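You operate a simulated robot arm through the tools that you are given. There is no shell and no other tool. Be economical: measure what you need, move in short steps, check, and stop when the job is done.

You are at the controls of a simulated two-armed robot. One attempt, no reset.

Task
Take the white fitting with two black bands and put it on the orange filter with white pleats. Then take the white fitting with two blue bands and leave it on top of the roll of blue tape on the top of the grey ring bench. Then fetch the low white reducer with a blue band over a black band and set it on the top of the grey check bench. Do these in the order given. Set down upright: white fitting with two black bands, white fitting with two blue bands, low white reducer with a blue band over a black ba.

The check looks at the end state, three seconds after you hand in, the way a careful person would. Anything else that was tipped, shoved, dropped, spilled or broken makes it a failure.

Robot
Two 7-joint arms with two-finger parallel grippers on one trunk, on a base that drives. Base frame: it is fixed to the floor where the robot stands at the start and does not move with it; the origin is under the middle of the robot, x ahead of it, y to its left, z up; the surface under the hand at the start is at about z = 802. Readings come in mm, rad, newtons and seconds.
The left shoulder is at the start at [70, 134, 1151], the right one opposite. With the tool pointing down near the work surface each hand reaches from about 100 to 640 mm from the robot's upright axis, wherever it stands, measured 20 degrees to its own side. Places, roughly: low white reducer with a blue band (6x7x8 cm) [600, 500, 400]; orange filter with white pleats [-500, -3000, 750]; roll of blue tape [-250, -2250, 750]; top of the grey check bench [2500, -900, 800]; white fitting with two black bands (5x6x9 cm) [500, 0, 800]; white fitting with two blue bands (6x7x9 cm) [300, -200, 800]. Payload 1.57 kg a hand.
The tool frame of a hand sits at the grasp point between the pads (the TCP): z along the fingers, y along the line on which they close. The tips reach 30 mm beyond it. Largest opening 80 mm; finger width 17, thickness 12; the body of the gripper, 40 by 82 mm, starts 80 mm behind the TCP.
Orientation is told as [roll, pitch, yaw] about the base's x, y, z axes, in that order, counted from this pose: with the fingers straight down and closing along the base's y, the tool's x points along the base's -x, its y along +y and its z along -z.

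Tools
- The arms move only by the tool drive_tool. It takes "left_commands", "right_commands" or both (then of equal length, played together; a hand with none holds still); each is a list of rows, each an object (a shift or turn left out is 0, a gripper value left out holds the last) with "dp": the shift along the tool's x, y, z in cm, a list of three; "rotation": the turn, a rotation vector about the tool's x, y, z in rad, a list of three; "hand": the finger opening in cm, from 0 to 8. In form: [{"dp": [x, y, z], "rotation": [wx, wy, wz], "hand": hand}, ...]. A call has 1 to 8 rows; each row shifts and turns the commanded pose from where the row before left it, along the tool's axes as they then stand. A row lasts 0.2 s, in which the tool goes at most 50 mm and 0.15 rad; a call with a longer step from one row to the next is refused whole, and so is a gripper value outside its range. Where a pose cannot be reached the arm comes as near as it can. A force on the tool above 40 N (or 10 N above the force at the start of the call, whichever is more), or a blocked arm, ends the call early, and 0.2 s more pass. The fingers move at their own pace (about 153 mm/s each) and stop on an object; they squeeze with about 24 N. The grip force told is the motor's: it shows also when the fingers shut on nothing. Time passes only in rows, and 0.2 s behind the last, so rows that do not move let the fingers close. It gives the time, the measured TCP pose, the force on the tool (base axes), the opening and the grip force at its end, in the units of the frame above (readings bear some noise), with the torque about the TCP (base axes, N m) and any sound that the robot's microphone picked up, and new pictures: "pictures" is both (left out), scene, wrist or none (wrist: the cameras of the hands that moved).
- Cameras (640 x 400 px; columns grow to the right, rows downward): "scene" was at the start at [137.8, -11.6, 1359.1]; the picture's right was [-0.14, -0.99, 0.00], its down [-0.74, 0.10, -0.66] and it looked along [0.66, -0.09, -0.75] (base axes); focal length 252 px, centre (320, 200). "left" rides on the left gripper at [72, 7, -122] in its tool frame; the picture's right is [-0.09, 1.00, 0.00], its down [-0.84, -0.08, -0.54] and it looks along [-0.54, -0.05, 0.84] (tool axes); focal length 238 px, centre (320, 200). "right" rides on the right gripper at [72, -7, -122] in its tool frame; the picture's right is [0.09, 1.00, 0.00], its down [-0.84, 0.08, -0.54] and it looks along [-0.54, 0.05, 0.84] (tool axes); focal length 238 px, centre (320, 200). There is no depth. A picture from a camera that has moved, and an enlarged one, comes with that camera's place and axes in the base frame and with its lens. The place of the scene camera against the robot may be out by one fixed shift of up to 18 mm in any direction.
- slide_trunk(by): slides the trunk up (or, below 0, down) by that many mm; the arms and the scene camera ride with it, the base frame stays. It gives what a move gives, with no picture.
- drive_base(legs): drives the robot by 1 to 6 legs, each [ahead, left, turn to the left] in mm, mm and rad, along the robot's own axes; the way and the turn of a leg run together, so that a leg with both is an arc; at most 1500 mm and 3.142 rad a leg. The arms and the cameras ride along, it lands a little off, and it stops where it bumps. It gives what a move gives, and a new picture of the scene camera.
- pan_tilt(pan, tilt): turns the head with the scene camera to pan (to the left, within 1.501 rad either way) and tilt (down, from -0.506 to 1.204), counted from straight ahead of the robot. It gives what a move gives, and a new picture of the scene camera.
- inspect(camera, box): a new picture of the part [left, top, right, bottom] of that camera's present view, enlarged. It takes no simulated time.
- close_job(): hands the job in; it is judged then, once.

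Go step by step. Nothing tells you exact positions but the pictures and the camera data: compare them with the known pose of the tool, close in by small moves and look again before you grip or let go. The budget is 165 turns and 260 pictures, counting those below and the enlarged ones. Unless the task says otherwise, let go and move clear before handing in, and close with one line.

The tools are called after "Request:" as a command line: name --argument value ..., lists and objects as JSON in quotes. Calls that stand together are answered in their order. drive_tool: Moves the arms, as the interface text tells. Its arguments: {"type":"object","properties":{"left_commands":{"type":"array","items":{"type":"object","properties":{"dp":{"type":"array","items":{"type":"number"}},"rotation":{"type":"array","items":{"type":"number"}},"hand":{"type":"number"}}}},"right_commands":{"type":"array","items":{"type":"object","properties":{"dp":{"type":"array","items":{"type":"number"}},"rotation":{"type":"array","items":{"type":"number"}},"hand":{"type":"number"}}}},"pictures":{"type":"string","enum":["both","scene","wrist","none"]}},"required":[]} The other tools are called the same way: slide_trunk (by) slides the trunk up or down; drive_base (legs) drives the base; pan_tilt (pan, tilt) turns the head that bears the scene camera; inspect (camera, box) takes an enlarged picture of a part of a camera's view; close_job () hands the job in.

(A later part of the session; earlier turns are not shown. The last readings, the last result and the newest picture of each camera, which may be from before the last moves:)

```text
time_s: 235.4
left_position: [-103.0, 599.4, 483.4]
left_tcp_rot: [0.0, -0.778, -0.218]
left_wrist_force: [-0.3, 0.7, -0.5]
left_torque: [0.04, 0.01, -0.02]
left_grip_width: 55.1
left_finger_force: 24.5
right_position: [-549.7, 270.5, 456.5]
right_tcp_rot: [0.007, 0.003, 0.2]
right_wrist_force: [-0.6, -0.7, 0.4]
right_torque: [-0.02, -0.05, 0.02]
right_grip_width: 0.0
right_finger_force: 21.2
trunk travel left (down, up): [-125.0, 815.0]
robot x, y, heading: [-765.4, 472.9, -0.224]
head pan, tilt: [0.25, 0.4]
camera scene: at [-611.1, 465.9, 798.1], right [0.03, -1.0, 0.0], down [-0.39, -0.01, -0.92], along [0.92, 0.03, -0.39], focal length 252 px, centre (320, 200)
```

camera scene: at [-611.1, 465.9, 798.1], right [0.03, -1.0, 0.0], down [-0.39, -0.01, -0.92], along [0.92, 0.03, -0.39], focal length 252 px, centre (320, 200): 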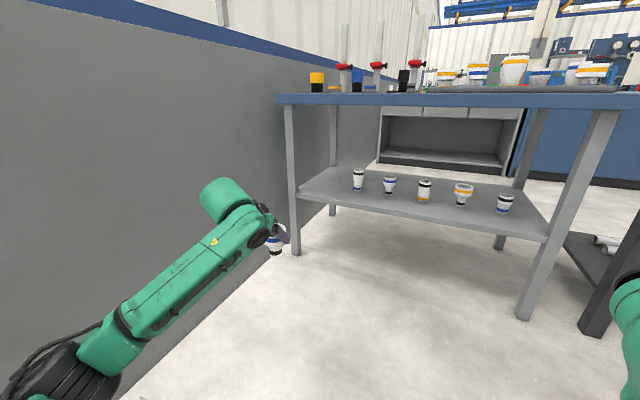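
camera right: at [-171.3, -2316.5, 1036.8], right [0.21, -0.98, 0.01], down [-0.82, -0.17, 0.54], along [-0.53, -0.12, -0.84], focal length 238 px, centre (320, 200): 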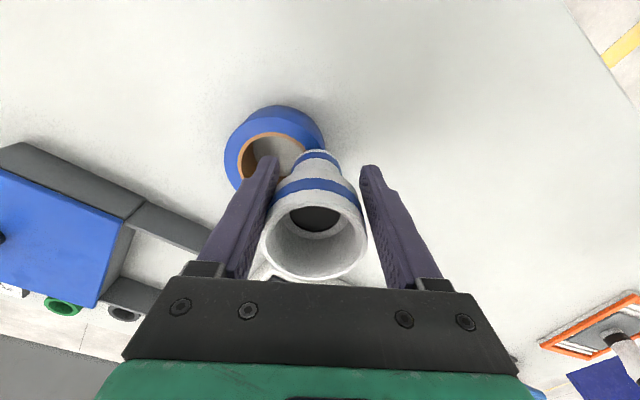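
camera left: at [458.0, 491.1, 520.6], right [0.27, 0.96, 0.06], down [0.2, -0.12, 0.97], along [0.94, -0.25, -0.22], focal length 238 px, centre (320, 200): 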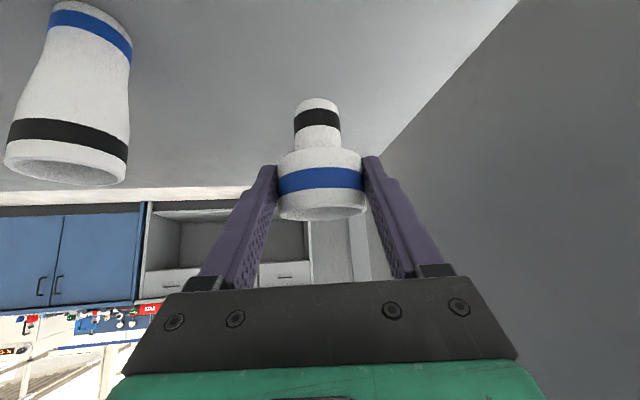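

The reducer is out. I raise the trunk and pull the left hand in for travel.

Request:
slide_trunk --by 400

Request:
slide_trunk --by 200

Request:
drive_tool --left_commands '[{"dp": [2.85, 0, -2.8]}, {"dp": [2.85, 0, -2.8]}, {"dp": [2.85, 0, -2.8]}, {"dp": [2.85, 0, -2.8]}, {}]' --pictures "both"

```text
time_s: 239.2
left_position: [-102.5, 599.5, 884.0]
left_tcp_rot: [0.0, -0.779, -0.217]
left_wrist_force: [0.3, -0.1, -1.8]
left_torque: [0.02, 0.02, 0.0]
left_grip_width: 54.8
left_finger_force: 24.1
right_position: [-549.0, 270.5, 855.6]
right_tcp_rot: [0.006, 0.004, 0.201]
right_wrist_force: [0.3, -0.7, 0.1]
right_torque: [-0.01, 0.03, -0.02]
right_grip_width: 0.1
right_finger_force: 21.5
trunk travel left (down, up): [-525.0, 415.0]
robot x, y, heading: [-762.5, 475.8, -0.22]
head pan, tilt: [0.25, 0.4]
```

```text
time_s: 241.4
left_position: [-103.1, 599.5, 1083.1]
left_tcp_rot: [0.0, -0.778, -0.217]
left_wrist_force: [0.8, 0.4, -0.6]
left_torque: [-0.02, 0.05, 0.01]
left_grip_width: 54.9
left_finger_force: 23.7
right_position: [-548.8, 270.5, 1055.9]
right_tcp_rot: [0.005, 0.002, 0.202]
right_wrist_force: [-0.1, 0.1, -0.5]
right_torque: [0.0, 0.01, 0.0]
right_grip_width: 0.1
right_finger_force: 21.6
trunk travel left (down, up): [-725.0, 215.0]
robot x, y, heading: [-761.0, 473.4, -0.226]
head pan, tilt: [0.25, 0.4]
```

```text
time_s: 242.6
left_position: [-257.6, 637.0, 1082.4]
left_tcp_rot: [0.0, -0.775, -0.221]
left_wrist_force: [0.1, 0.0, -0.3]
left_torque: [0.03, 0.04, -0.01]
left_grip_width: 54.5
left_finger_force: 23.8
right_position: [-547.4, 270.8, 1055.6]
right_tcp_rot: [0.007, 0.005, 0.201]
right_wrist_force: [0.8, -0.7, 0.4]
right_torque: [0.0, 0.01, 0.0]
right_grip_width: 0.0
right_finger_force: 21.2
trunk travel left (down, up): [-725.0, 215.0]
robot x, y, heading: [-762.2, 476.7, -0.223]
head pan, tilt: [0.25, 0.4]
camera scene: at [-609.7, 465.3, 1398.0], right [0.03, -1.0, 0.0], down [-0.39, -0.01, -0.92], along [0.92, 0.03, -0.39], focal length 252 px, centre (320, 200)
camera left: at [-389.4, 671.9, 1118.8], right [0.28, 0.96, 0.07], down [0.19, -0.12, 0.97], along [0.94, -0.26, -0.22], focal length 238 px, centre (320, 200)
```

scene: 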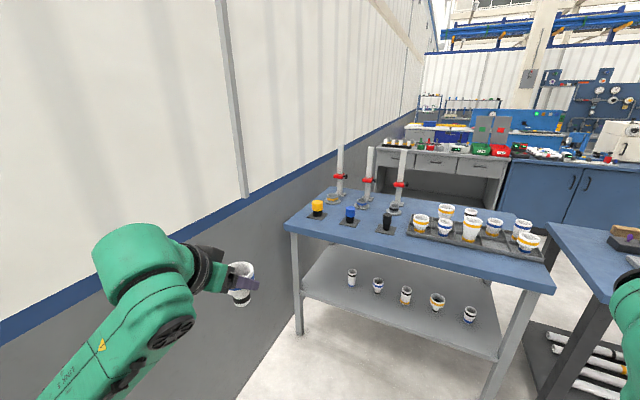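
left: 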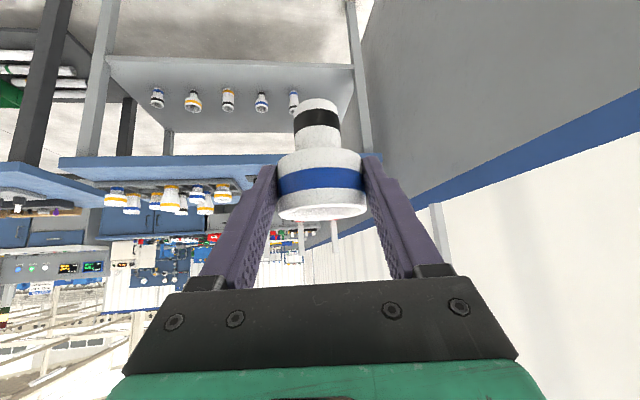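

I retrace the route: away from the wall, turn, reverse down the aisle, and slide past the ring bench's end.

Request:
drive_base --legs '[[150, -1150, 0], [0, 0, 1.49], [-1500, 0, 0], [-1300, 0, 0]]'

Request:
drive_base --legs '[[0, -1000, 0], [0, -1000, 0]]'

```text
time_s: 265.2
left_position: [-1831.2, -2808.3, 1083.1]
left_tcp_rot: [0.001, -0.779, 1.277]
left_wrist_force: [1.1, 0.0, -0.9]
left_torque: [0.01, -0.01, 0.0]
left_grip_width: 54.6
left_finger_force: 23.9
right_position: [-1486.7, -3124.0, 1056.7]
right_tcp_rot: [0.005, 0.004, 1.699]
right_wrist_force: [0.3, -0.5, -0.4]
right_torque: [0.02, 0.01, -0.01]
right_grip_width: 0.0
right_finger_force: 21.7
trunk travel left (down, up): [-725.0, 215.0]
robot x, y, heading: [-1707.7, -3323.0, 1.272]
head pan, tilt: [0.25, 0.4]
camera scene: at [-1678.4, -3183.0, 1398.1], right [1.0, -0.04, 0.0], down [-0.02, -0.39, -0.92], along [0.04, 0.92, -0.39], focal length 252 px, centre (320, 200)
```

scene: 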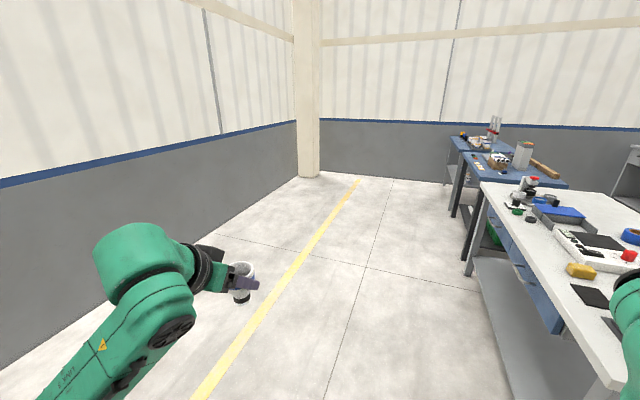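

```text
time_s: 275.4
left_position: [119.0, -3360.5, 1082.2]
left_tcp_rot: [-0.002, -0.779, 1.296]
left_wrist_force: [0.6, 0.2, -1.2]
left_torque: [0.0, 0.01, 0.02]
left_grip_width: 54.6
left_finger_force: 23.7
right_position: [466.8, -3669.7, 1055.5]
right_tcp_rot: [0.005, 0.004, 1.715]
right_wrist_force: [-0.4, 0.2, 0.3]
right_torque: [0.02, 0.01, 0.0]
right_grip_width: 0.0
right_finger_force: 21.0
trunk travel left (down, up): [-725.0, 215.0]
robot x, y, heading: [254.4, -3873.2, 1.294]
head pan, tilt: [0.25, 0.4]
camera scene: at [277.3, -3731.9, 1398.1], right [1.0, -0.02, 0.0], down [-0.01, -0.39, -0.92], along [0.02, 0.92, -0.39], focal length 252 px, centre (320, 200)
```

scene: 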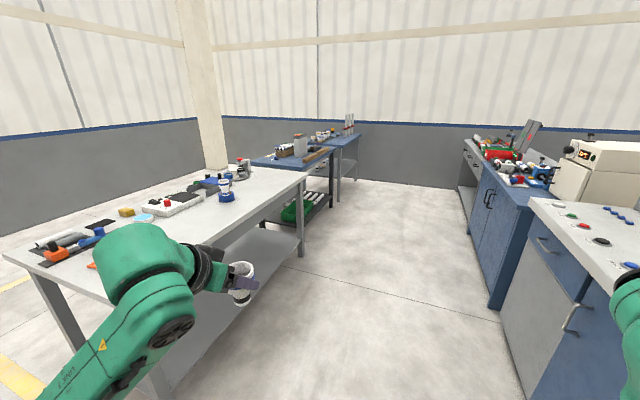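

The corridor is clear. I drive up it past the ring bench toward the check bench.

Request:
drive_base --legs '[[1500, -30, 0], [700, -100, 0]]'

Request:
pan_tilt --pan -0.7 --tilt 0.35

```text
refused: leg 1 is longer than a leg can be; nothing moved
```

```text
time_s: 276.6
left_position: [119.4, -3359.4, 1082.3]
left_tcp_rot: [-0.001, -0.781, 1.295]
left_wrist_force: [-0.2, 0.9, -0.8]
left_torque: [-0.03, 0.01, 0.03]
left_grip_width: 54.5
left_finger_force: 23.8
right_position: [466.6, -3670.0, 1054.9]
right_tcp_rot: [0.005, 0.003, 1.716]
right_wrist_force: [-0.2, 0.3, -0.5]
right_torque: [-0.04, 0.03, 0.0]
right_grip_width: 0.0
right_finger_force: 21.2
trunk travel left (down, up): [-725.0, 215.0]
robot x, y, heading: [252.3, -3873.6, 1.296]
head pan, tilt: [-0.7, 0.351]
camera scene: at [352.3, -3772.2, 1402.6], right [0.56, -0.83, 0.0], down [-0.28, -0.19, -0.94], along [0.78, 0.53, -0.34], focal length 252 px, centre (320, 200)
```

scene: 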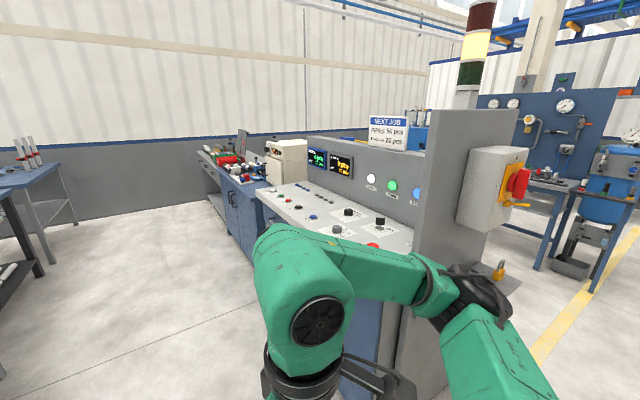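

Request:
drive_base --legs '[[1450, 0, 0], [700, -60, 0]]'

Request:
pan_tilt --pan -0.9 --tilt 0.35

```text
time_s: 287.1
left_position: [746.8, -1343.8, 1082.8]
left_tcp_rot: [0.001, -0.778, 1.306]
left_wrist_force: [0.0, -0.1, -0.4]
left_torque: [0.0, 0.03, 0.0]
left_grip_width: 54.1
left_finger_force: 23.5
right_position: [1099.9, -1649.5, 1056.4]
right_tcp_rot: [0.004, 0.003, 1.726]
right_wrist_force: [-0.6, 0.3, 0.1]
right_torque: [0.01, 0.03, 0.02]
right_grip_width: 0.1
right_finger_force: 20.8
trunk travel left (down, up): [-725.0, 215.0]
robot x, y, heading: [886.4, -1853.6, 1.303]
head pan, tilt: [-0.7, 0.351]
camera scene: at [984.7, -1753.6, 1402.7], right [0.57, -0.82, 0.0], down [-0.28, -0.2, -0.94], along [0.77, 0.54, -0.34], focal length 252 px, centre (320, 200)
```

scene: 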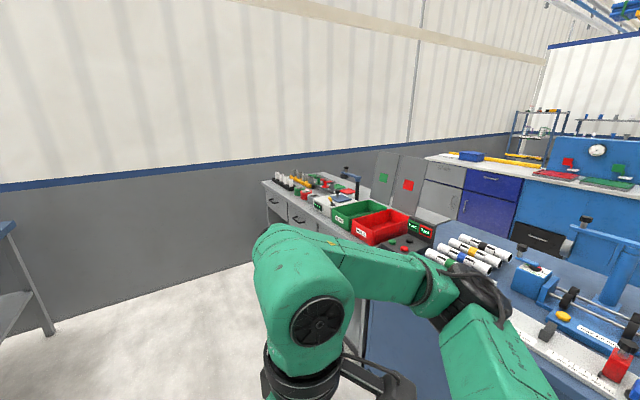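

```text
time_s: 287.8
left_position: [746.8, -1343.1, 1083.3]
left_tcp_rot: [0.0, -0.78, 1.308]
left_wrist_force: [0.8, 0.6, -0.8]
left_torque: [0.01, -0.01, 0.01]
left_grip_width: 54.4
left_finger_force: 24.0
right_position: [1099.3, -1649.9, 1056.2]
right_tcp_rot: [0.005, 0.005, 1.726]
right_wrist_force: [0.2, 0.7, 0.2]
right_torque: [-0.01, 0.0, -0.03]
right_grip_width: 0.1
right_finger_force: 21.0
trunk travel left (down, up): [-725.0, 215.0]
robot x, y, heading: [886.3, -1852.8, 1.311]
head pan, tilt: [-0.901, 0.351]
camera scene: at [993.9, -1769.2, 1402.6], right [0.4, -0.92, 0.0], down [-0.32, -0.14, -0.94], along [0.86, 0.37, -0.34], focal length 252 px, centre (320, 200)
```

scene: 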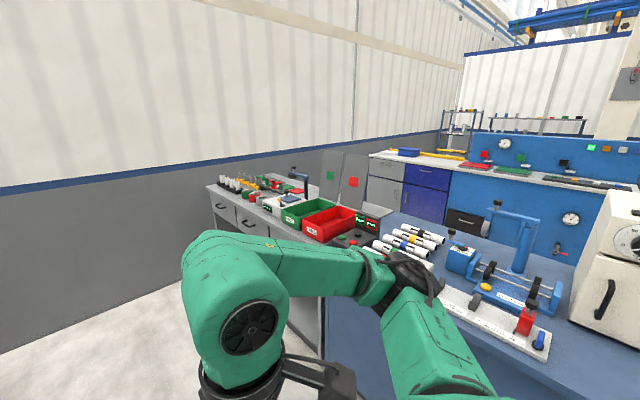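

The grey check bench is ahead to the right (front edge roughly from [1990,-1590] to [2424,-177]). I drive nearer and turn to face it.

Request:
drive_base --legs '[[1190, -300, 0], [0, 0, -1.59]]'

Request:
pan_tilt --pan 0.0 --tilt 0.5

```text
time_s: 297.9
left_position: [2003.9, -679.5, 1082.0]
left_tcp_rot: [-0.002, -0.778, -0.311]
left_wrist_force: [-0.7, 0.3, -0.6]
left_torque: [0.0, 0.03, 0.0]
left_grip_width: 54.6
left_finger_force: 23.9
right_position: [1682.9, -1017.2, 1056.7]
right_tcp_rot: [0.004, 0.002, 0.111]
right_wrist_force: [0.2, 0.3, 0.1]
right_torque: [0.03, 0.0, -0.01]
right_grip_width: 0.0
right_finger_force: 20.8
trunk travel left (down, up): [-725.0, 215.0]
robot x, y, heading: [1486.2, -792.3, -0.312]
head pan, tilt: [-0.901, 0.351]
camera scene: at [1578.6, -897.3, 1402.7], right [-0.94, -0.35, 0.0], down [-0.12, 0.32, -0.94], along [0.33, -0.88, -0.34], focal length 252 px, centre (320, 200)
```

scene: 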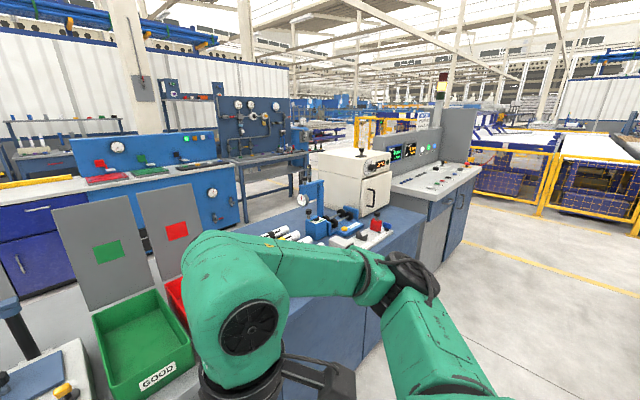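

```text
time_s: 299.1
left_position: [2005.1, -678.9, 1082.6]
left_tcp_rot: [0.0, -0.779, -0.31]
left_wrist_force: [0.1, 0.4, 0.0]
left_torque: [-0.02, 0.0, 0.02]
left_grip_width: 54.3
left_finger_force: 23.6
right_position: [1681.8, -1016.2, 1056.3]
right_tcp_rot: [0.005, 0.003, 0.11]
right_wrist_force: [0.2, -0.7, -0.5]
right_torque: [0.01, 0.02, 0.04]
right_grip_width: 0.3
right_finger_force: 21.1
trunk travel left (down, up): [-725.0, 215.0]
robot x, y, heading: [1486.1, -793.3, -0.313]
head pan, tilt: [0.0, 0.499]
camera scene: at [1632.4, -838.2, 1389.0], right [-0.31, -0.95, 0.0], down [-0.46, 0.15, -0.88], along [0.84, -0.27, -0.48], focal length 252 px, centre (320, 200)
```

scene: 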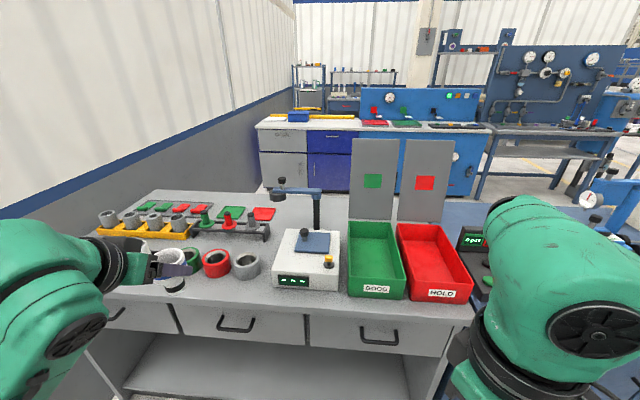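

I see the check bench's top: rack and rings left, scale, and green/red bins. I look closer at the free front-left area.

Request:
pan_tilt --pan 0.35 --tilt 0.65

Request:
inspect --camera "left" --box '[0, 0, 640, 400]'

```text
time_s: 299.9
left_position: [2004.6, -679.5, 1081.8]
left_tcp_rot: [-0.001, -0.778, -0.312]
left_wrist_force: [-0.8, 0.7, -0.6]
left_torque: [0.01, -0.04, 0.05]
left_grip_width: 54.1
left_finger_force: 24.3
right_position: [1682.0, -1017.0, 1055.7]
right_tcp_rot: [0.006, 0.003, 0.111]
right_wrist_force: [0.2, -0.7, 0.0]
right_torque: [-0.01, -0.01, 0.02]
right_grip_width: 0.0
right_finger_force: 22.1
trunk travel left (down, up): [-725.0, 215.0]
robot x, y, heading: [1486.4, -796.5, -0.308]
head pan, tilt: [0.351, 0.649]
camera scene: at [1632.5, -806.9, 1375.6], right [0.04, -1.0, 0.0], down [-0.6, -0.02, -0.8], along [0.8, 0.03, -0.6], focal length 252 px, centre (320, 200)
```

scene: 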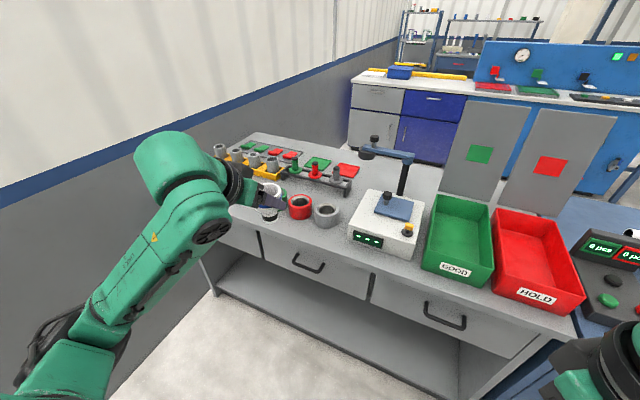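

```text
1.00 times, centred on (320, 200) of left (not enlarged: the box is as wide or as high as the picture)
camera zoom: at [1877.0, -631.5, 1119.1], right [0.37, 0.93, 0.06], down [0.18, -0.14, 0.97], along [0.91, -0.35, -0.22], focal length 238 px, centre (320, 200)
```

zoom: 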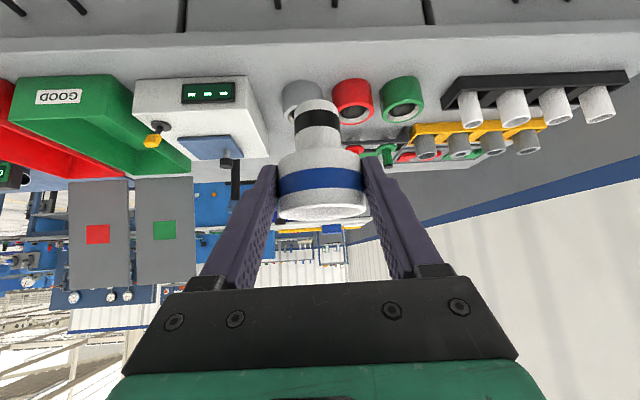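

There is a clear strip at the front edge, in line with the gap between the grey ring and the scale. I move the base so the left hand comes over it.

Request:
drive_base --legs '[[180, -75, 0]]'

Request:
drive_tool --left_commands '[{"dp": [2.8, 0, 2.85]}, {"dp": [2.8, 0, 2.85]}, {"dp": [2.8, 0, 2.85]}, {}]' --pictures "both"

```text
time_s: 301.5
left_position: [2157.4, -808.4, 1082.5]
left_tcp_rot: [0.001, -0.776, -0.316]
left_wrist_force: [-0.2, -1.0, -1.0]
left_torque: [0.02, -0.02, -0.04]
left_grip_width: 54.4
left_finger_force: 23.8
right_position: [1832.5, -1143.2, 1055.9]
right_tcp_rot: [0.005, 0.005, 0.105]
right_wrist_force: [0.2, 0.4, -0.3]
right_torque: [0.01, 0.0, -0.01]
right_grip_width: 0.0
right_finger_force: 21.8
trunk travel left (down, up): [-725.0, 215.0]
robot x, y, heading: [1639.7, -916.7, -0.312]
head pan, tilt: [0.351, 0.649]
camera scene: at [1783.2, -933.0, 1375.7], right [0.04, -1.0, 0.0], down [-0.6, -0.02, -0.8], along [0.8, 0.03, -0.6], focal length 252 px, centre (320, 200)
```

scene: 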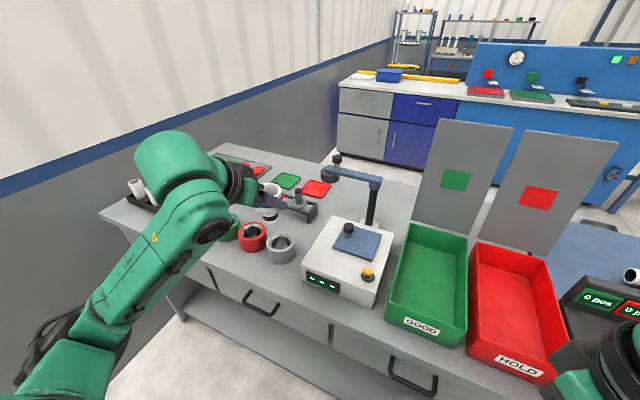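

```text
time_s: 302.5
left_position: [2155.0, -811.1, 963.3]
left_tcp_rot: [0.001, -0.778, -0.315]
left_wrist_force: [-0.3, 0.6, -0.6]
left_torque: [0.0, 0.0, -0.02]
left_grip_width: 54.4
left_finger_force: 23.8
right_position: [1832.4, -1143.9, 1055.6]
right_tcp_rot: [0.004, 0.004, 0.107]
right_wrist_force: [-0.2, 0.1, -0.3]
right_torque: [0.01, 0.0, 0.01]
right_grip_width: 0.0
right_finger_force: 21.5
trunk travel left (down, up): [-725.0, 215.0]
robot x, y, heading: [1644.1, -921.9, -0.314]
head pan, tilt: [0.351, 0.649]
camera scene: at [1784.0, -934.0, 1375.6], right [0.04, -1.0, 0.0], down [-0.6, -0.02, -0.8], along [0.8, 0.03, -0.6], focal length 252 px, centre (320, 200)
camera left: at [2027.6, -762.1, 999.3], right [0.37, 0.93, 0.07], down [0.18, -0.14, 0.97], along [0.91, -0.35, -0.22], focal length 238 px, centre (320, 200)
```

scene: 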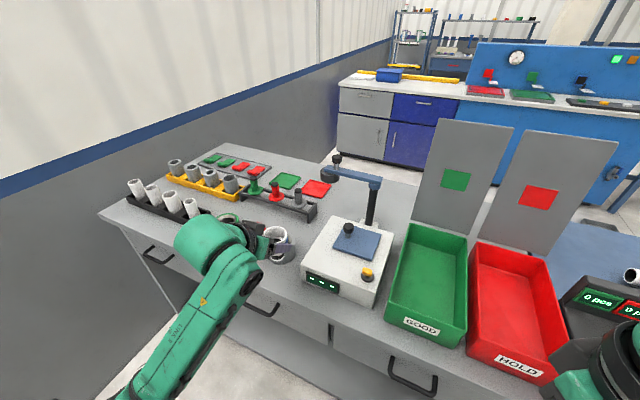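
left: 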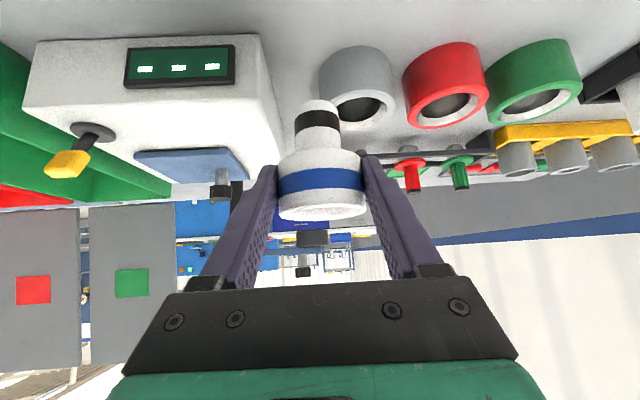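

I check the strip and edge under the reducer in an enlarged scene view.

Request:
inspect --camera "scene" --box '[220, 200, 380, 320]'

```text
3.33 times, centred on (300, 260) of scene
camera zoom: at [1784.0, -934.0, 1375.6], right [0.04, -1.0, 0.0], down [-0.6, -0.02, -0.8], along [0.8, 0.03, -0.6], focal length 839 px, centre (387, 0)
```

zoom: 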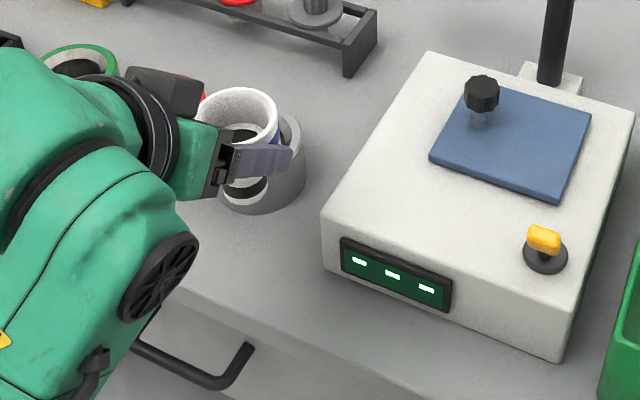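

The strip is about 65–95 mm deep. I shift 40 mm forward and 13 mm left to its middle, then lower to about 30 mm above the surface.

Request:
drive_tool --left_commands '[{"dp": [-2.85, 1.3, 2.8]}, {"dp": [2.34, 0, 2.37]}, {"dp": [2.34, 0, 2.37]}, {"dp": [2.0, 0, 2.0]}, {}]' --pictures "both"

Request:
inspect --camera "scene" --box '[220, 200, 380, 320]'

```text
time_s: 303.7
left_position: [2195.9, -808.4, 873.5]
left_tcp_rot: [0.003, -0.791, -0.32]
left_wrist_force: [-3.3, -4.9, 18.7]
left_torque: [-0.15, -0.55, -0.08]
left_grip_width: 54.5
left_finger_force: 23.3
right_position: [1828.1, -1145.3, 1056.0]
right_tcp_rot: [0.007, 0.0, 0.107]
right_wrist_force: [0.2, 0.1, -0.4]
right_torque: [-0.02, -0.04, 0.02]
right_grip_width: 0.1
right_finger_force: 21.5
trunk travel left (down, up): [-725.0, 215.0]
robot x, y, heading: [1640.0, -923.1, -0.314]
head pan, tilt: [0.351, 0.649]
camera scene: at [1778.6, -935.7, 1376.5], right [0.04, -1.0, 0.0], down [-0.6, -0.02, -0.8], along [0.8, 0.03, -0.6], focal length 252 px, centre (320, 200)
camera left: at [2068.9, -759.7, 909.4], right [0.37, 0.93, 0.07], down [0.17, -0.14, 0.98], along [0.91, -0.35, -0.21], focal length 238 px, centre (320, 200)
```

scene: 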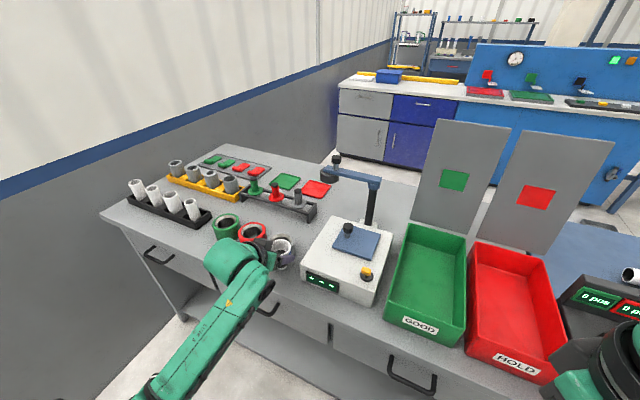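
left: 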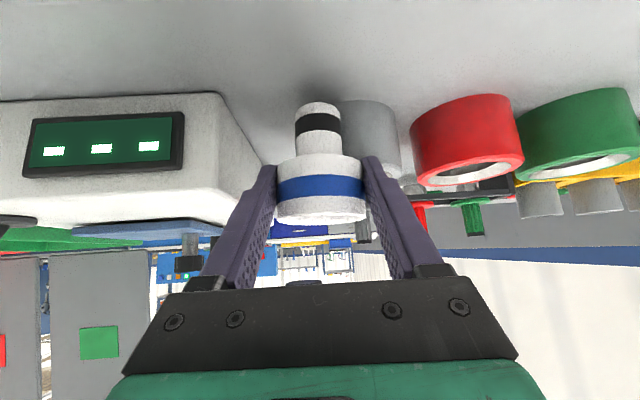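

```text
3.33 times, centred on (300, 260) of scene
camera zoom: at [1778.6, -935.7, 1376.5], right [0.04, -1.0, 0.0], down [-0.6, -0.02, -0.8], along [0.8, 0.03, -0.6], focal length 839 px, centre (387, 0)
```

zoom: 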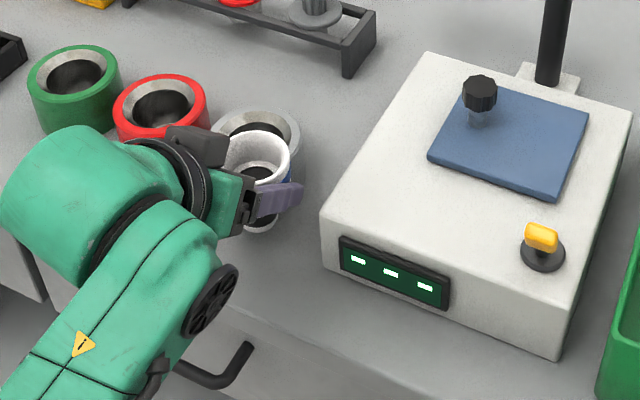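

It touched the bench (top about z 805). I lift 8 mm, draw back 9 mm from the ring, and set down again gently.

Request:
drive_tool --left_commands '[{"dp": [-0.7, 0, -0.71]}, {"dp": [0.64, 0, -0.63]}, {}]' --pictures "none"

Request:
inspect --camera "left" --box '[220, 60, 440, 240]'

Request:
inspect --camera "scene" --box '[250, 215, 330, 275]'

```text
time_s: 304.5
left_position: [2189.5, -803.4, 877.5]
left_tcp_rot: [0.0, -0.778, -0.315]
left_wrist_force: [-0.7, -0.2, -1.2]
left_torque: [0.05, 0.01, -0.01]
left_grip_width: 54.5
left_finger_force: 23.9
right_position: [1833.2, -1143.4, 1054.8]
right_tcp_rot: [0.007, 0.004, 0.107]
right_wrist_force: [-0.1, -1.2, -0.2]
right_torque: [0.01, 0.02, 0.02]
right_grip_width: 0.0
right_finger_force: 21.0
trunk travel left (down, up): [-725.0, 215.0]
robot x, y, heading: [1640.4, -918.7, -0.314]
head pan, tilt: [0.351, 0.649]
```

```text
2.22 times, centred on (330, 150) of left
camera zoom: at [2062.2, -755.0, 914.7], right [0.37, 0.93, 0.06], down [0.18, -0.14, 0.97], along [0.91, -0.35, -0.22], focal length 530 px, centre (298, 311)
```

zoom: 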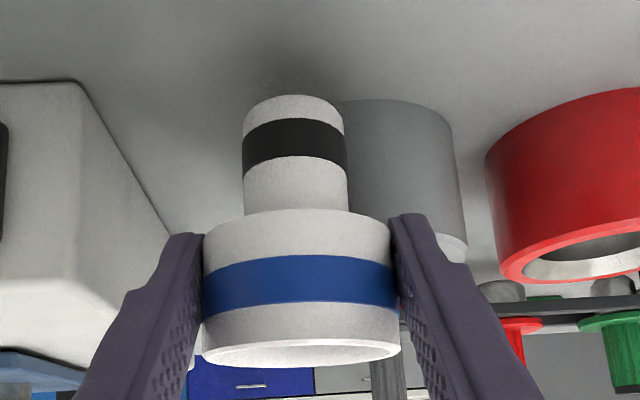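

```text
6.67 times, centred on (290, 245) of scene
camera zoom: at [1784.1, -934.1, 1375.5], right [0.04, -1.0, 0.0], down [-0.6, -0.02, -0.8], along [0.8, 0.03, -0.6], focal length 1677 px, centre (520, -100)
```

zoom: 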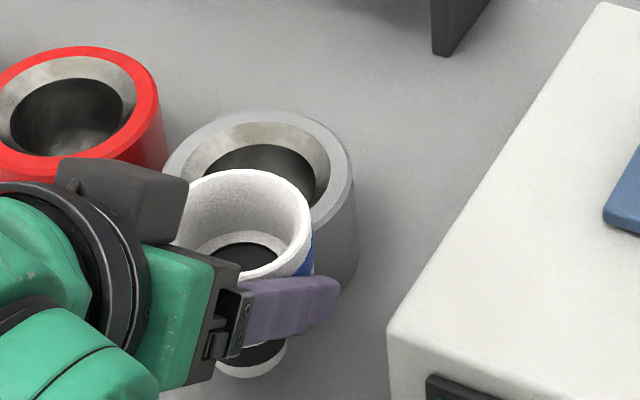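

The reducer is just above the surface, clear of the ring and the scale. I lower by small steps.

Request:
drive_tool --left_commands '[{"dp": [0.14, 0, 0.14]}, {"dp": [0.1, 0, 0.1]}, {}]' --pictures "none"

```text
time_s: 305.3
left_position: [2190.4, -804.3, 874.7]
left_tcp_rot: [-0.001, -0.779, -0.314]
left_wrist_force: [0.3, -0.7, 0.0]
left_torque: [0.0, -0.01, 0.01]
left_grip_width: 54.4
left_finger_force: 23.5
right_position: [1832.6, -1144.8, 1055.2]
right_tcp_rot: [0.007, 0.004, 0.105]
right_wrist_force: [0.8, -0.6, -0.4]
right_torque: [-0.04, -0.02, -0.02]
right_grip_width: 0.1
right_finger_force: 21.4
trunk travel left (down, up): [-725.0, 215.0]
robot x, y, heading: [1641.6, -917.5, -0.315]
head pan, tilt: [0.351, 0.649]
```

Request:
drive_tool --left_commands '[{"dp": [0.14, 0, 0.14]}, {"dp": [0.1, 0, 0.1]}, {}]' --pictures "none"

```text
time_s: 306.1
left_position: [2189.8, -804.0, 872.2]
left_tcp_rot: [-0.001, -0.781, -0.315]
left_wrist_force: [-0.5, 0.5, 3.3]
left_torque: [0.02, -0.13, 0.0]
left_grip_width: 54.2
left_finger_force: 24.2
right_position: [1831.6, -1145.6, 1055.6]
right_tcp_rot: [0.006, 0.003, 0.107]
right_wrist_force: [-0.2, 0.8, -0.2]
right_torque: [0.0, 0.0, 0.01]
right_grip_width: 0.0
right_finger_force: 20.7
trunk travel left (down, up): [-725.0, 215.0]
robot x, y, heading: [1640.5, -921.1, -0.315]
head pan, tilt: [0.351, 0.649]
```

Light contact (3 N). I open the fingers partway and check.

Request:
drive_tool --left_commands '[{"dp": [0.05, 0, 0.05]}, {"hand": 6.0}, {"hand": 7.0}, {}]' --pictures "wrist"

Request:
inspect --camera "scene" --box '[250, 215, 330, 275]'

```text
time_s: 307.1
left_position: [2191.4, -804.4, 870.8]
left_tcp_rot: [-0.001, -0.779, -0.314]
left_wrist_force: [0.9, -0.2, -0.1]
left_torque: [-0.01, 0.02, 0.0]
left_grip_width: 70.0
left_finger_force: 0.1
right_position: [1832.5, -1144.1, 1054.7]
right_tcp_rot: [0.004, 0.004, 0.106]
right_wrist_force: [0.2, -0.3, 0.6]
right_torque: [0.0, 0.01, 0.01]
right_grip_width: 0.2
right_finger_force: 21.3
trunk travel left (down, up): [-725.0, 215.0]
robot x, y, heading: [1638.0, -918.5, -0.32]
head pan, tilt: [0.351, 0.649]
camera left: at [2063.6, -755.7, 907.1], right [0.37, 0.93, 0.06], down [0.18, -0.14, 0.97], along [0.91, -0.35, -0.22], focal length 238 px, centre (320, 200)
```

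left: 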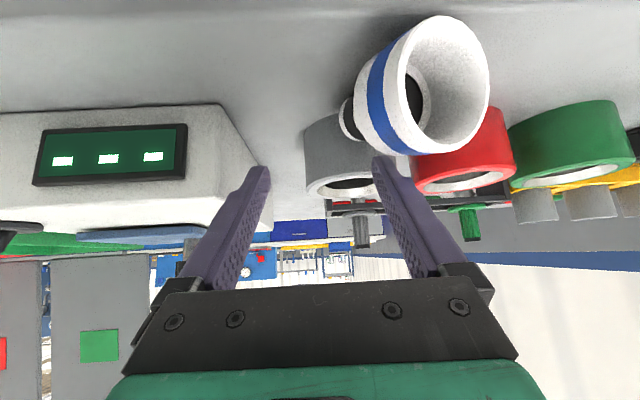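

```text
6.67 times, centred on (290, 245) of scene
camera zoom: at [1784.2, -933.7, 1375.6], right [0.04, -1.0, 0.0], down [-0.6, -0.02, -0.8], along [0.8, 0.03, -0.6], focal length 1677 px, centre (520, -100)
```

zoom: 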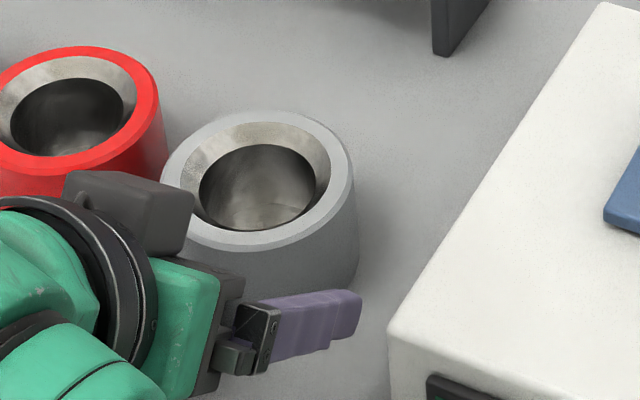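

The reducer has tipped over instead of standing. I look immediately where it comes to rest, holding the hand still.

Request:
drive_tool --left_commands '[{}]' --pictures "both"

```text
time_s: 307.5
left_position: [2190.1, -802.7, 870.2]
left_tcp_rot: [-0.001, -0.778, -0.315]
left_wrist_force: [0.1, 0.1, -0.2]
left_torque: [0.02, -0.04, -0.06]
left_grip_width: 70.1
left_finger_force: 0.1
right_position: [1832.0, -1143.2, 1056.0]
right_tcp_rot: [0.005, 0.004, 0.106]
right_wrist_force: [-0.4, -0.5, 0.2]
right_torque: [0.03, -0.03, -0.05]
right_grip_width: 0.0
right_finger_force: 21.4
trunk travel left (down, up): [-725.0, 215.0]
robot x, y, heading: [1637.8, -920.6, -0.316]
head pan, tilt: [0.351, 0.649]
camera scene: at [1783.9, -933.8, 1375.6], right [0.04, -1.0, 0.0], down [-0.6, -0.02, -0.8], along [0.8, 0.03, -0.6], focal length 252 px, centre (320, 200)
camera left: at [2063.4, -755.7, 907.3], right [0.37, 0.93, 0.06], down [0.18, -0.14, 0.97], along [0.91, -0.35, -0.22], focal length 238 px, centre (320, 200)
```

scene: 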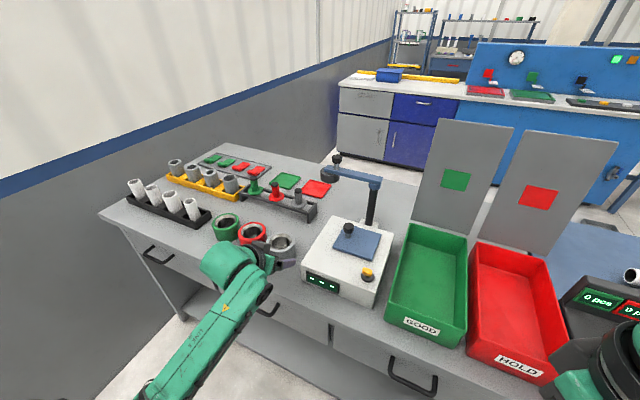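
left: 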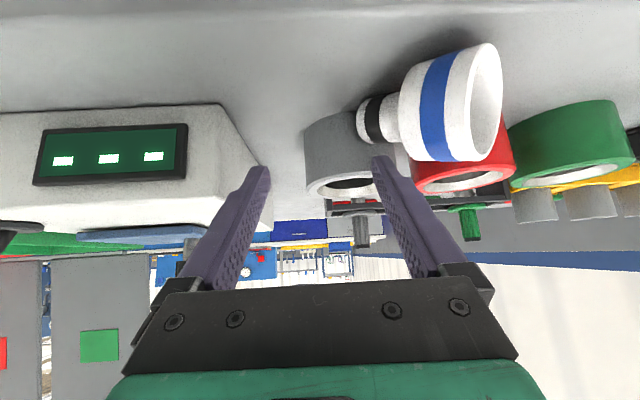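

Request:
drive_tool --left_commands '[{}, {}, {}]' --pictures "wrist"

```text
time_s: 308.3
left_position: [2190.5, -805.0, 870.3]
left_tcp_rot: [0.001, -0.779, -0.314]
left_wrist_force: [0.5, 0.6, -0.5]
left_torque: [-0.04, -0.01, -0.04]
left_grip_width: 70.0
left_finger_force: 0.0
right_position: [1833.1, -1142.6, 1055.0]
right_tcp_rot: [0.005, 0.003, 0.106]
right_wrist_force: [-0.5, -0.2, -0.2]
right_torque: [0.02, 0.01, -0.03]
right_grip_width: 0.0
right_finger_force: 21.0
trunk travel left (down, up): [-725.0, 215.0]
robot x, y, heading: [1638.2, -921.5, -0.311]
head pan, tilt: [0.351, 0.649]
camera left: at [2063.4, -755.7, 907.2], right [0.37, 0.93, 0.06], down [0.18, -0.14, 0.97], along [0.91, -0.35, -0.22], focal length 238 px, centre (320, 200)
```

left: 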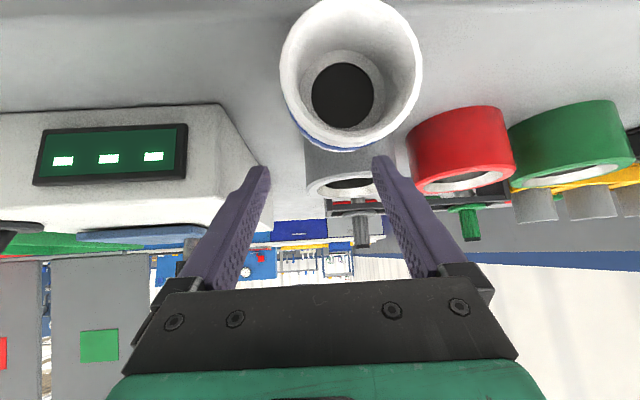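

Request:
drive_tool --left_commands '[{}]' --pictures "both"

```text
time_s: 308.7
left_position: [2190.7, -804.1, 871.5]
left_tcp_rot: [0.001, -0.778, -0.314]
left_wrist_force: [0.3, 0.0, -0.1]
left_torque: [0.01, 0.01, -0.02]
left_grip_width: 70.1
left_finger_force: 0.0
right_position: [1833.2, -1144.8, 1055.0]
right_tcp_rot: [0.005, 0.002, 0.107]
right_wrist_force: [1.0, 0.3, 0.9]
right_torque: [0.01, -0.01, 0.0]
right_grip_width: 0.0
right_finger_force: 21.3
trunk travel left (down, up): [-725.0, 215.0]
robot x, y, heading: [1641.0, -921.2, -0.31]
head pan, tilt: [0.351, 0.649]
camera scene: at [1783.9, -933.8, 1375.6], right [0.04, -1.0, 0.0], down [-0.6, -0.02, -0.8], along [0.8, 0.03, -0.6], focal length 252 px, centre (320, 200)
camera left: at [2063.4, -755.7, 907.2], right [0.37, 0.93, 0.06], down [0.18, -0.14, 0.97], along [0.91, -0.35, -0.22], focal length 238 px, centre (320, 200)
```

scene: 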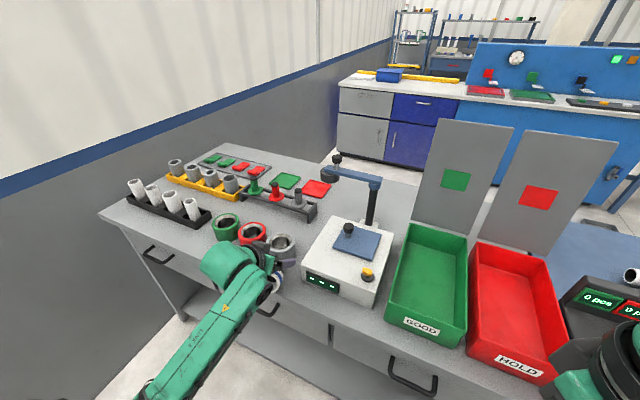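
left: 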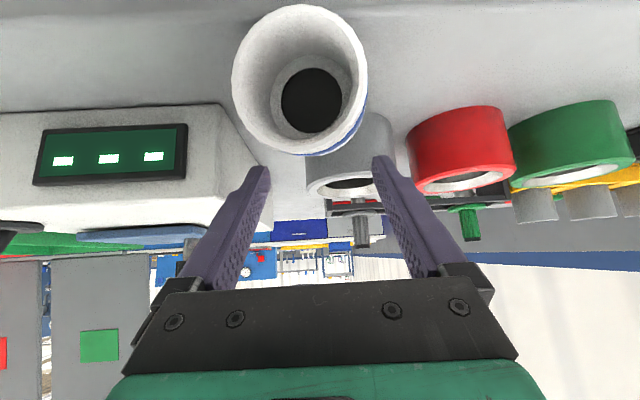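

It is rolling slowly toward the scale on the bench top; I wait for it to settle.

Request:
drive_tool --left_commands '[{}, {}, {}, {}, {}]' --pictures "wrist"

Request:
inspect --camera "scene" --box '[230, 210, 350, 300]'

```text
time_s: 309.9
left_position: [2190.9, -804.4, 869.9]
left_tcp_rot: [0.0, -0.778, -0.314]
left_wrist_force: [0.7, -0.1, -0.7]
left_torque: [0.01, 0.04, 0.0]
left_grip_width: 70.2
left_finger_force: 0.1
right_position: [1833.1, -1142.7, 1056.2]
right_tcp_rot: [0.005, 0.005, 0.107]
right_wrist_force: [-0.5, 0.5, -0.5]
right_torque: [0.01, 0.0, 0.0]
right_grip_width: 0.0
right_finger_force: 21.1
trunk travel left (down, up): [-725.0, 215.0]
robot x, y, heading: [1640.3, -918.0, -0.316]
head pan, tilt: [0.351, 0.649]
camera left: at [2063.4, -755.7, 907.2], right [0.37, 0.93, 0.06], down [0.18, -0.14, 0.97], along [0.91, -0.35, -0.22], focal length 238 px, centre (320, 200)
```

left: 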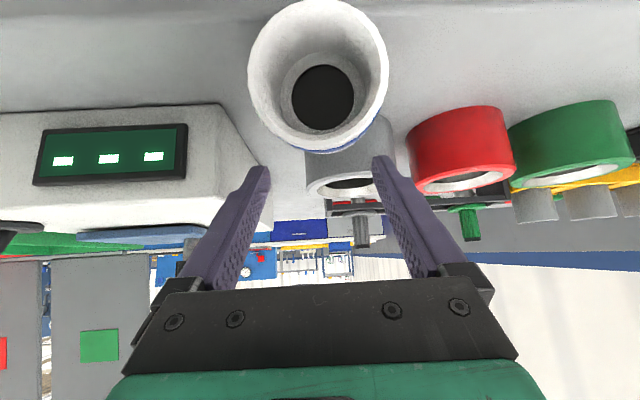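

```text
4.44 times, centred on (290, 255) of scene
camera zoom: at [1783.9, -933.8, 1375.6], right [0.04, -1.0, 0.0], down [-0.6, -0.02, -0.8], along [0.8, 0.03, -0.6], focal length 1118 px, centre (453, -44)
```

zoom: 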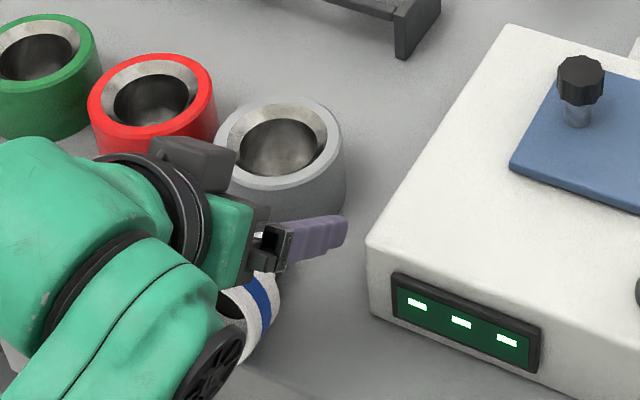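

It has settled lying on its side on the bench top, rim toward the robot. I raise the hand straight up to see it clearly and plan a regrasp.

Request:
drive_tool --left_commands '[{"dp": [-2.34, 0, -2.37], "hand": 8}, {"dp": [-2.34, 0, -2.37]}, {"dp": [-2.34, 0, -2.37]}, {"dp": [2.8, 0, -2.8]}, {"dp": [2.8, 0, -2.8]}]' --pictures "both"

Request:
inspect --camera "scene" --box '[230, 210, 350, 300]'

```text
time_s: 311.3
left_position: [2132.2, -733.5, 986.4]
left_tcp_rot: [0.238, -0.761, -0.439]
left_wrist_force: [-0.4, 0.3, 0.0]
left_torque: [-0.01, 0.03, 0.0]
left_grip_width: 79.9
left_finger_force: 0.0
left hand out of reach, approached as far as the arm can: row 5
right_position: [1833.1, -1144.5, 1055.8]
right_tcp_rot: [0.005, 0.003, 0.104]
right_wrist_force: [-0.5, 0.0, 0.2]
right_torque: [-0.03, -0.04, 0.0]
right_grip_width: 0.0
right_finger_force: 21.3
trunk travel left (down, up): [-725.0, 215.0]
robot x, y, heading: [1640.9, -923.7, -0.313]
head pan, tilt: [0.351, 0.649]
stopped in row 5 (left hand): the arm was blocked; the commanded pose is now the measured one
camera scene: at [1783.9, -934.0, 1375.6], right [0.04, -1.0, 0.0], down [-0.6, -0.02, -0.8], along [0.8, 0.03, -0.6], focal length 252 px, centre (320, 200)
camera left: at [2000.6, -696.2, 1024.7], right [0.32, 0.92, 0.23], down [0.15, -0.29, 0.95], along [0.93, -0.27, -0.23], focal length 238 px, centre (320, 200)
```

scene: 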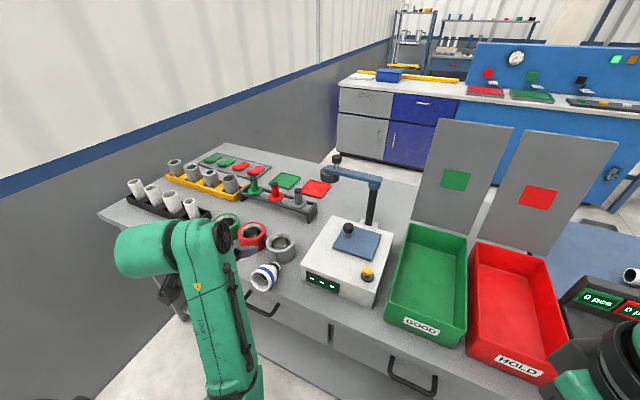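
left: 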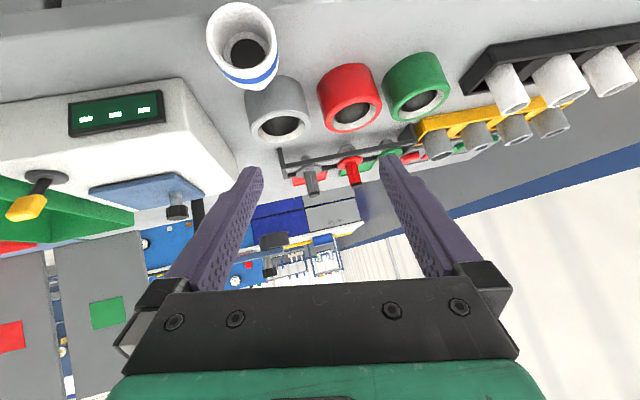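

```text
4.44 times, centred on (290, 255) of scene
camera zoom: at [1783.9, -934.0, 1375.6], right [0.04, -1.0, 0.0], down [-0.6, -0.02, -0.8], along [0.8, 0.03, -0.6], focal length 1118 px, centre (453, -44)
```

zoom: 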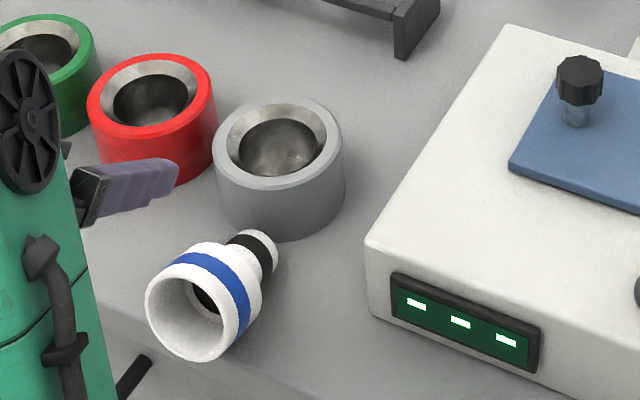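

The previous grasp was off-centre and the rim probably rested against the ring, so it tipped. It now lies stably on the bench, rim toward me; I'll back off, lower the trunk, and turn the left hand near-horizontal to regrasp it from its rim end.

Request:
drive_base --legs '[[-270, 0, 0]]'

Request:
slide_trunk --by -220

Request:
drive_tool --left_commands '[{"rotation": [0.12, 0, 0]}, {"rotation": [0.118, 0, 0]}, {"rotation": [0, -0.13, 0]}, {"rotation": [0, -0.13, 0]}, {"rotation": [0, -0.13, 0]}, {"rotation": [0, -0.13, 0]}, {"rotation": [0, -0.119, 0]}]' --pictures "both"

```text
time_s: 313.2
left_position: [1873.4, -647.4, 987.0]
left_tcp_rot: [0.24, -0.76, -0.43]
left_wrist_force: [0.6, 0.1, -1.1]
left_torque: [0.01, 0.03, 0.01]
left_grip_width: 80.0
left_finger_force: 0.0
right_position: [1576.6, -1060.6, 1055.8]
right_tcp_rot: [0.008, 0.002, 0.113]
right_wrist_force: [0.8, -0.1, 0.2]
right_torque: [-0.03, -0.02, 0.01]
right_grip_width: 0.0
right_finger_force: 21.4
trunk travel left (down, up): [-725.0, 215.0]
robot x, y, heading: [1376.8, -834.7, -0.311]
head pan, tilt: [0.351, 0.649]
camera scene: at [1526.8, -850.3, 1375.5], right [0.04, -1.0, 0.0], down [-0.6, -0.03, -0.8], along [0.8, 0.03, -0.61], focal length 252 px, centre (320, 200)
```

scene: 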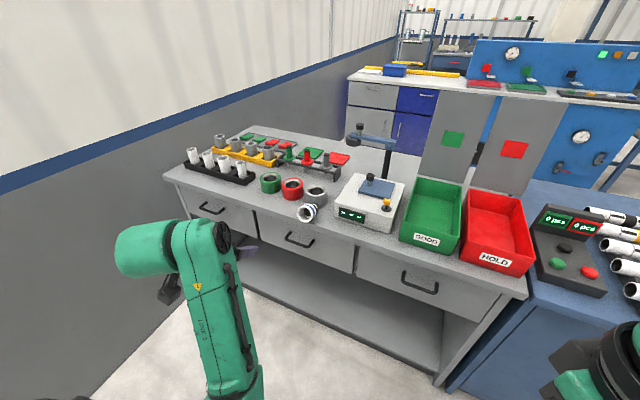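

```text
time_s: 315.6
left_position: [1871.7, -646.5, 767.7]
left_tcp_rot: [0.238, -0.761, -0.431]
left_wrist_force: [0.0, 0.9, 0.2]
left_torque: [0.03, 0.01, 0.02]
left_grip_width: 79.9
left_finger_force: 0.1
right_position: [1576.9, -1059.2, 835.3]
right_tcp_rot: [0.006, 0.004, 0.114]
right_wrist_force: [-0.1, -0.3, -0.1]
right_torque: [-0.02, 0.03, -0.01]
right_grip_width: 0.1
right_finger_force: 21.5
trunk travel left (down, up): [-505.0, 435.0]
robot x, y, heading: [1385.1, -834.4, -0.305]
head pan, tilt: [0.351, 0.649]
```

```text
time_s: 317.1
left_position: [1919.8, -615.9, 861.7]
left_tcp_rot: [1.12, -1.416, -1.494]
left_wrist_force: [-0.2, 0.6, -0.1]
left_torque: [0.01, -0.01, 0.0]
left_grip_width: 80.2
left_finger_force: 0.1
left hand out of reach, approached as far as the arm can: row 4, 5, 6
right_position: [1577.2, -1058.8, 835.8]
right_tcp_rot: [0.005, 0.003, 0.114]
right_wrist_force: [0.0, 0.9, -0.9]
right_torque: [-0.01, -0.01, -0.02]
right_grip_width: 0.1
right_finger_force: 21.1
trunk travel left (down, up): [-505.0, 435.0]
robot x, y, heading: [1378.3, -837.3, -0.306]
head pan, tilt: [0.351, 0.649]
stopped in row 7 (left hand): the arm was blocked; the commanded pose is now the measured one
camera scene: at [1526.0, -849.8, 1155.6], right [0.04, -1.0, 0.0], down [-0.6, -0.03, -0.8], along [0.8, 0.03, -0.6], focal length 252 px, centre (320, 200)
camera left: at [1808.7, -555.1, 800.6], right [0.37, 0.9, 0.23], down [-0.52, 0.0, 0.85], along [0.77, -0.43, 0.47], focal length 238 px, centre (320, 200)
```

scene: 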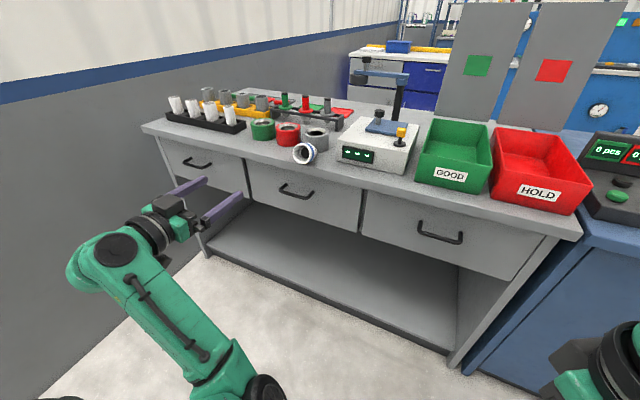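
left: 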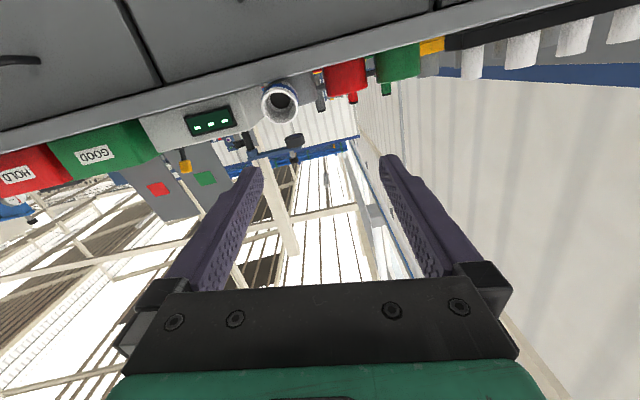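

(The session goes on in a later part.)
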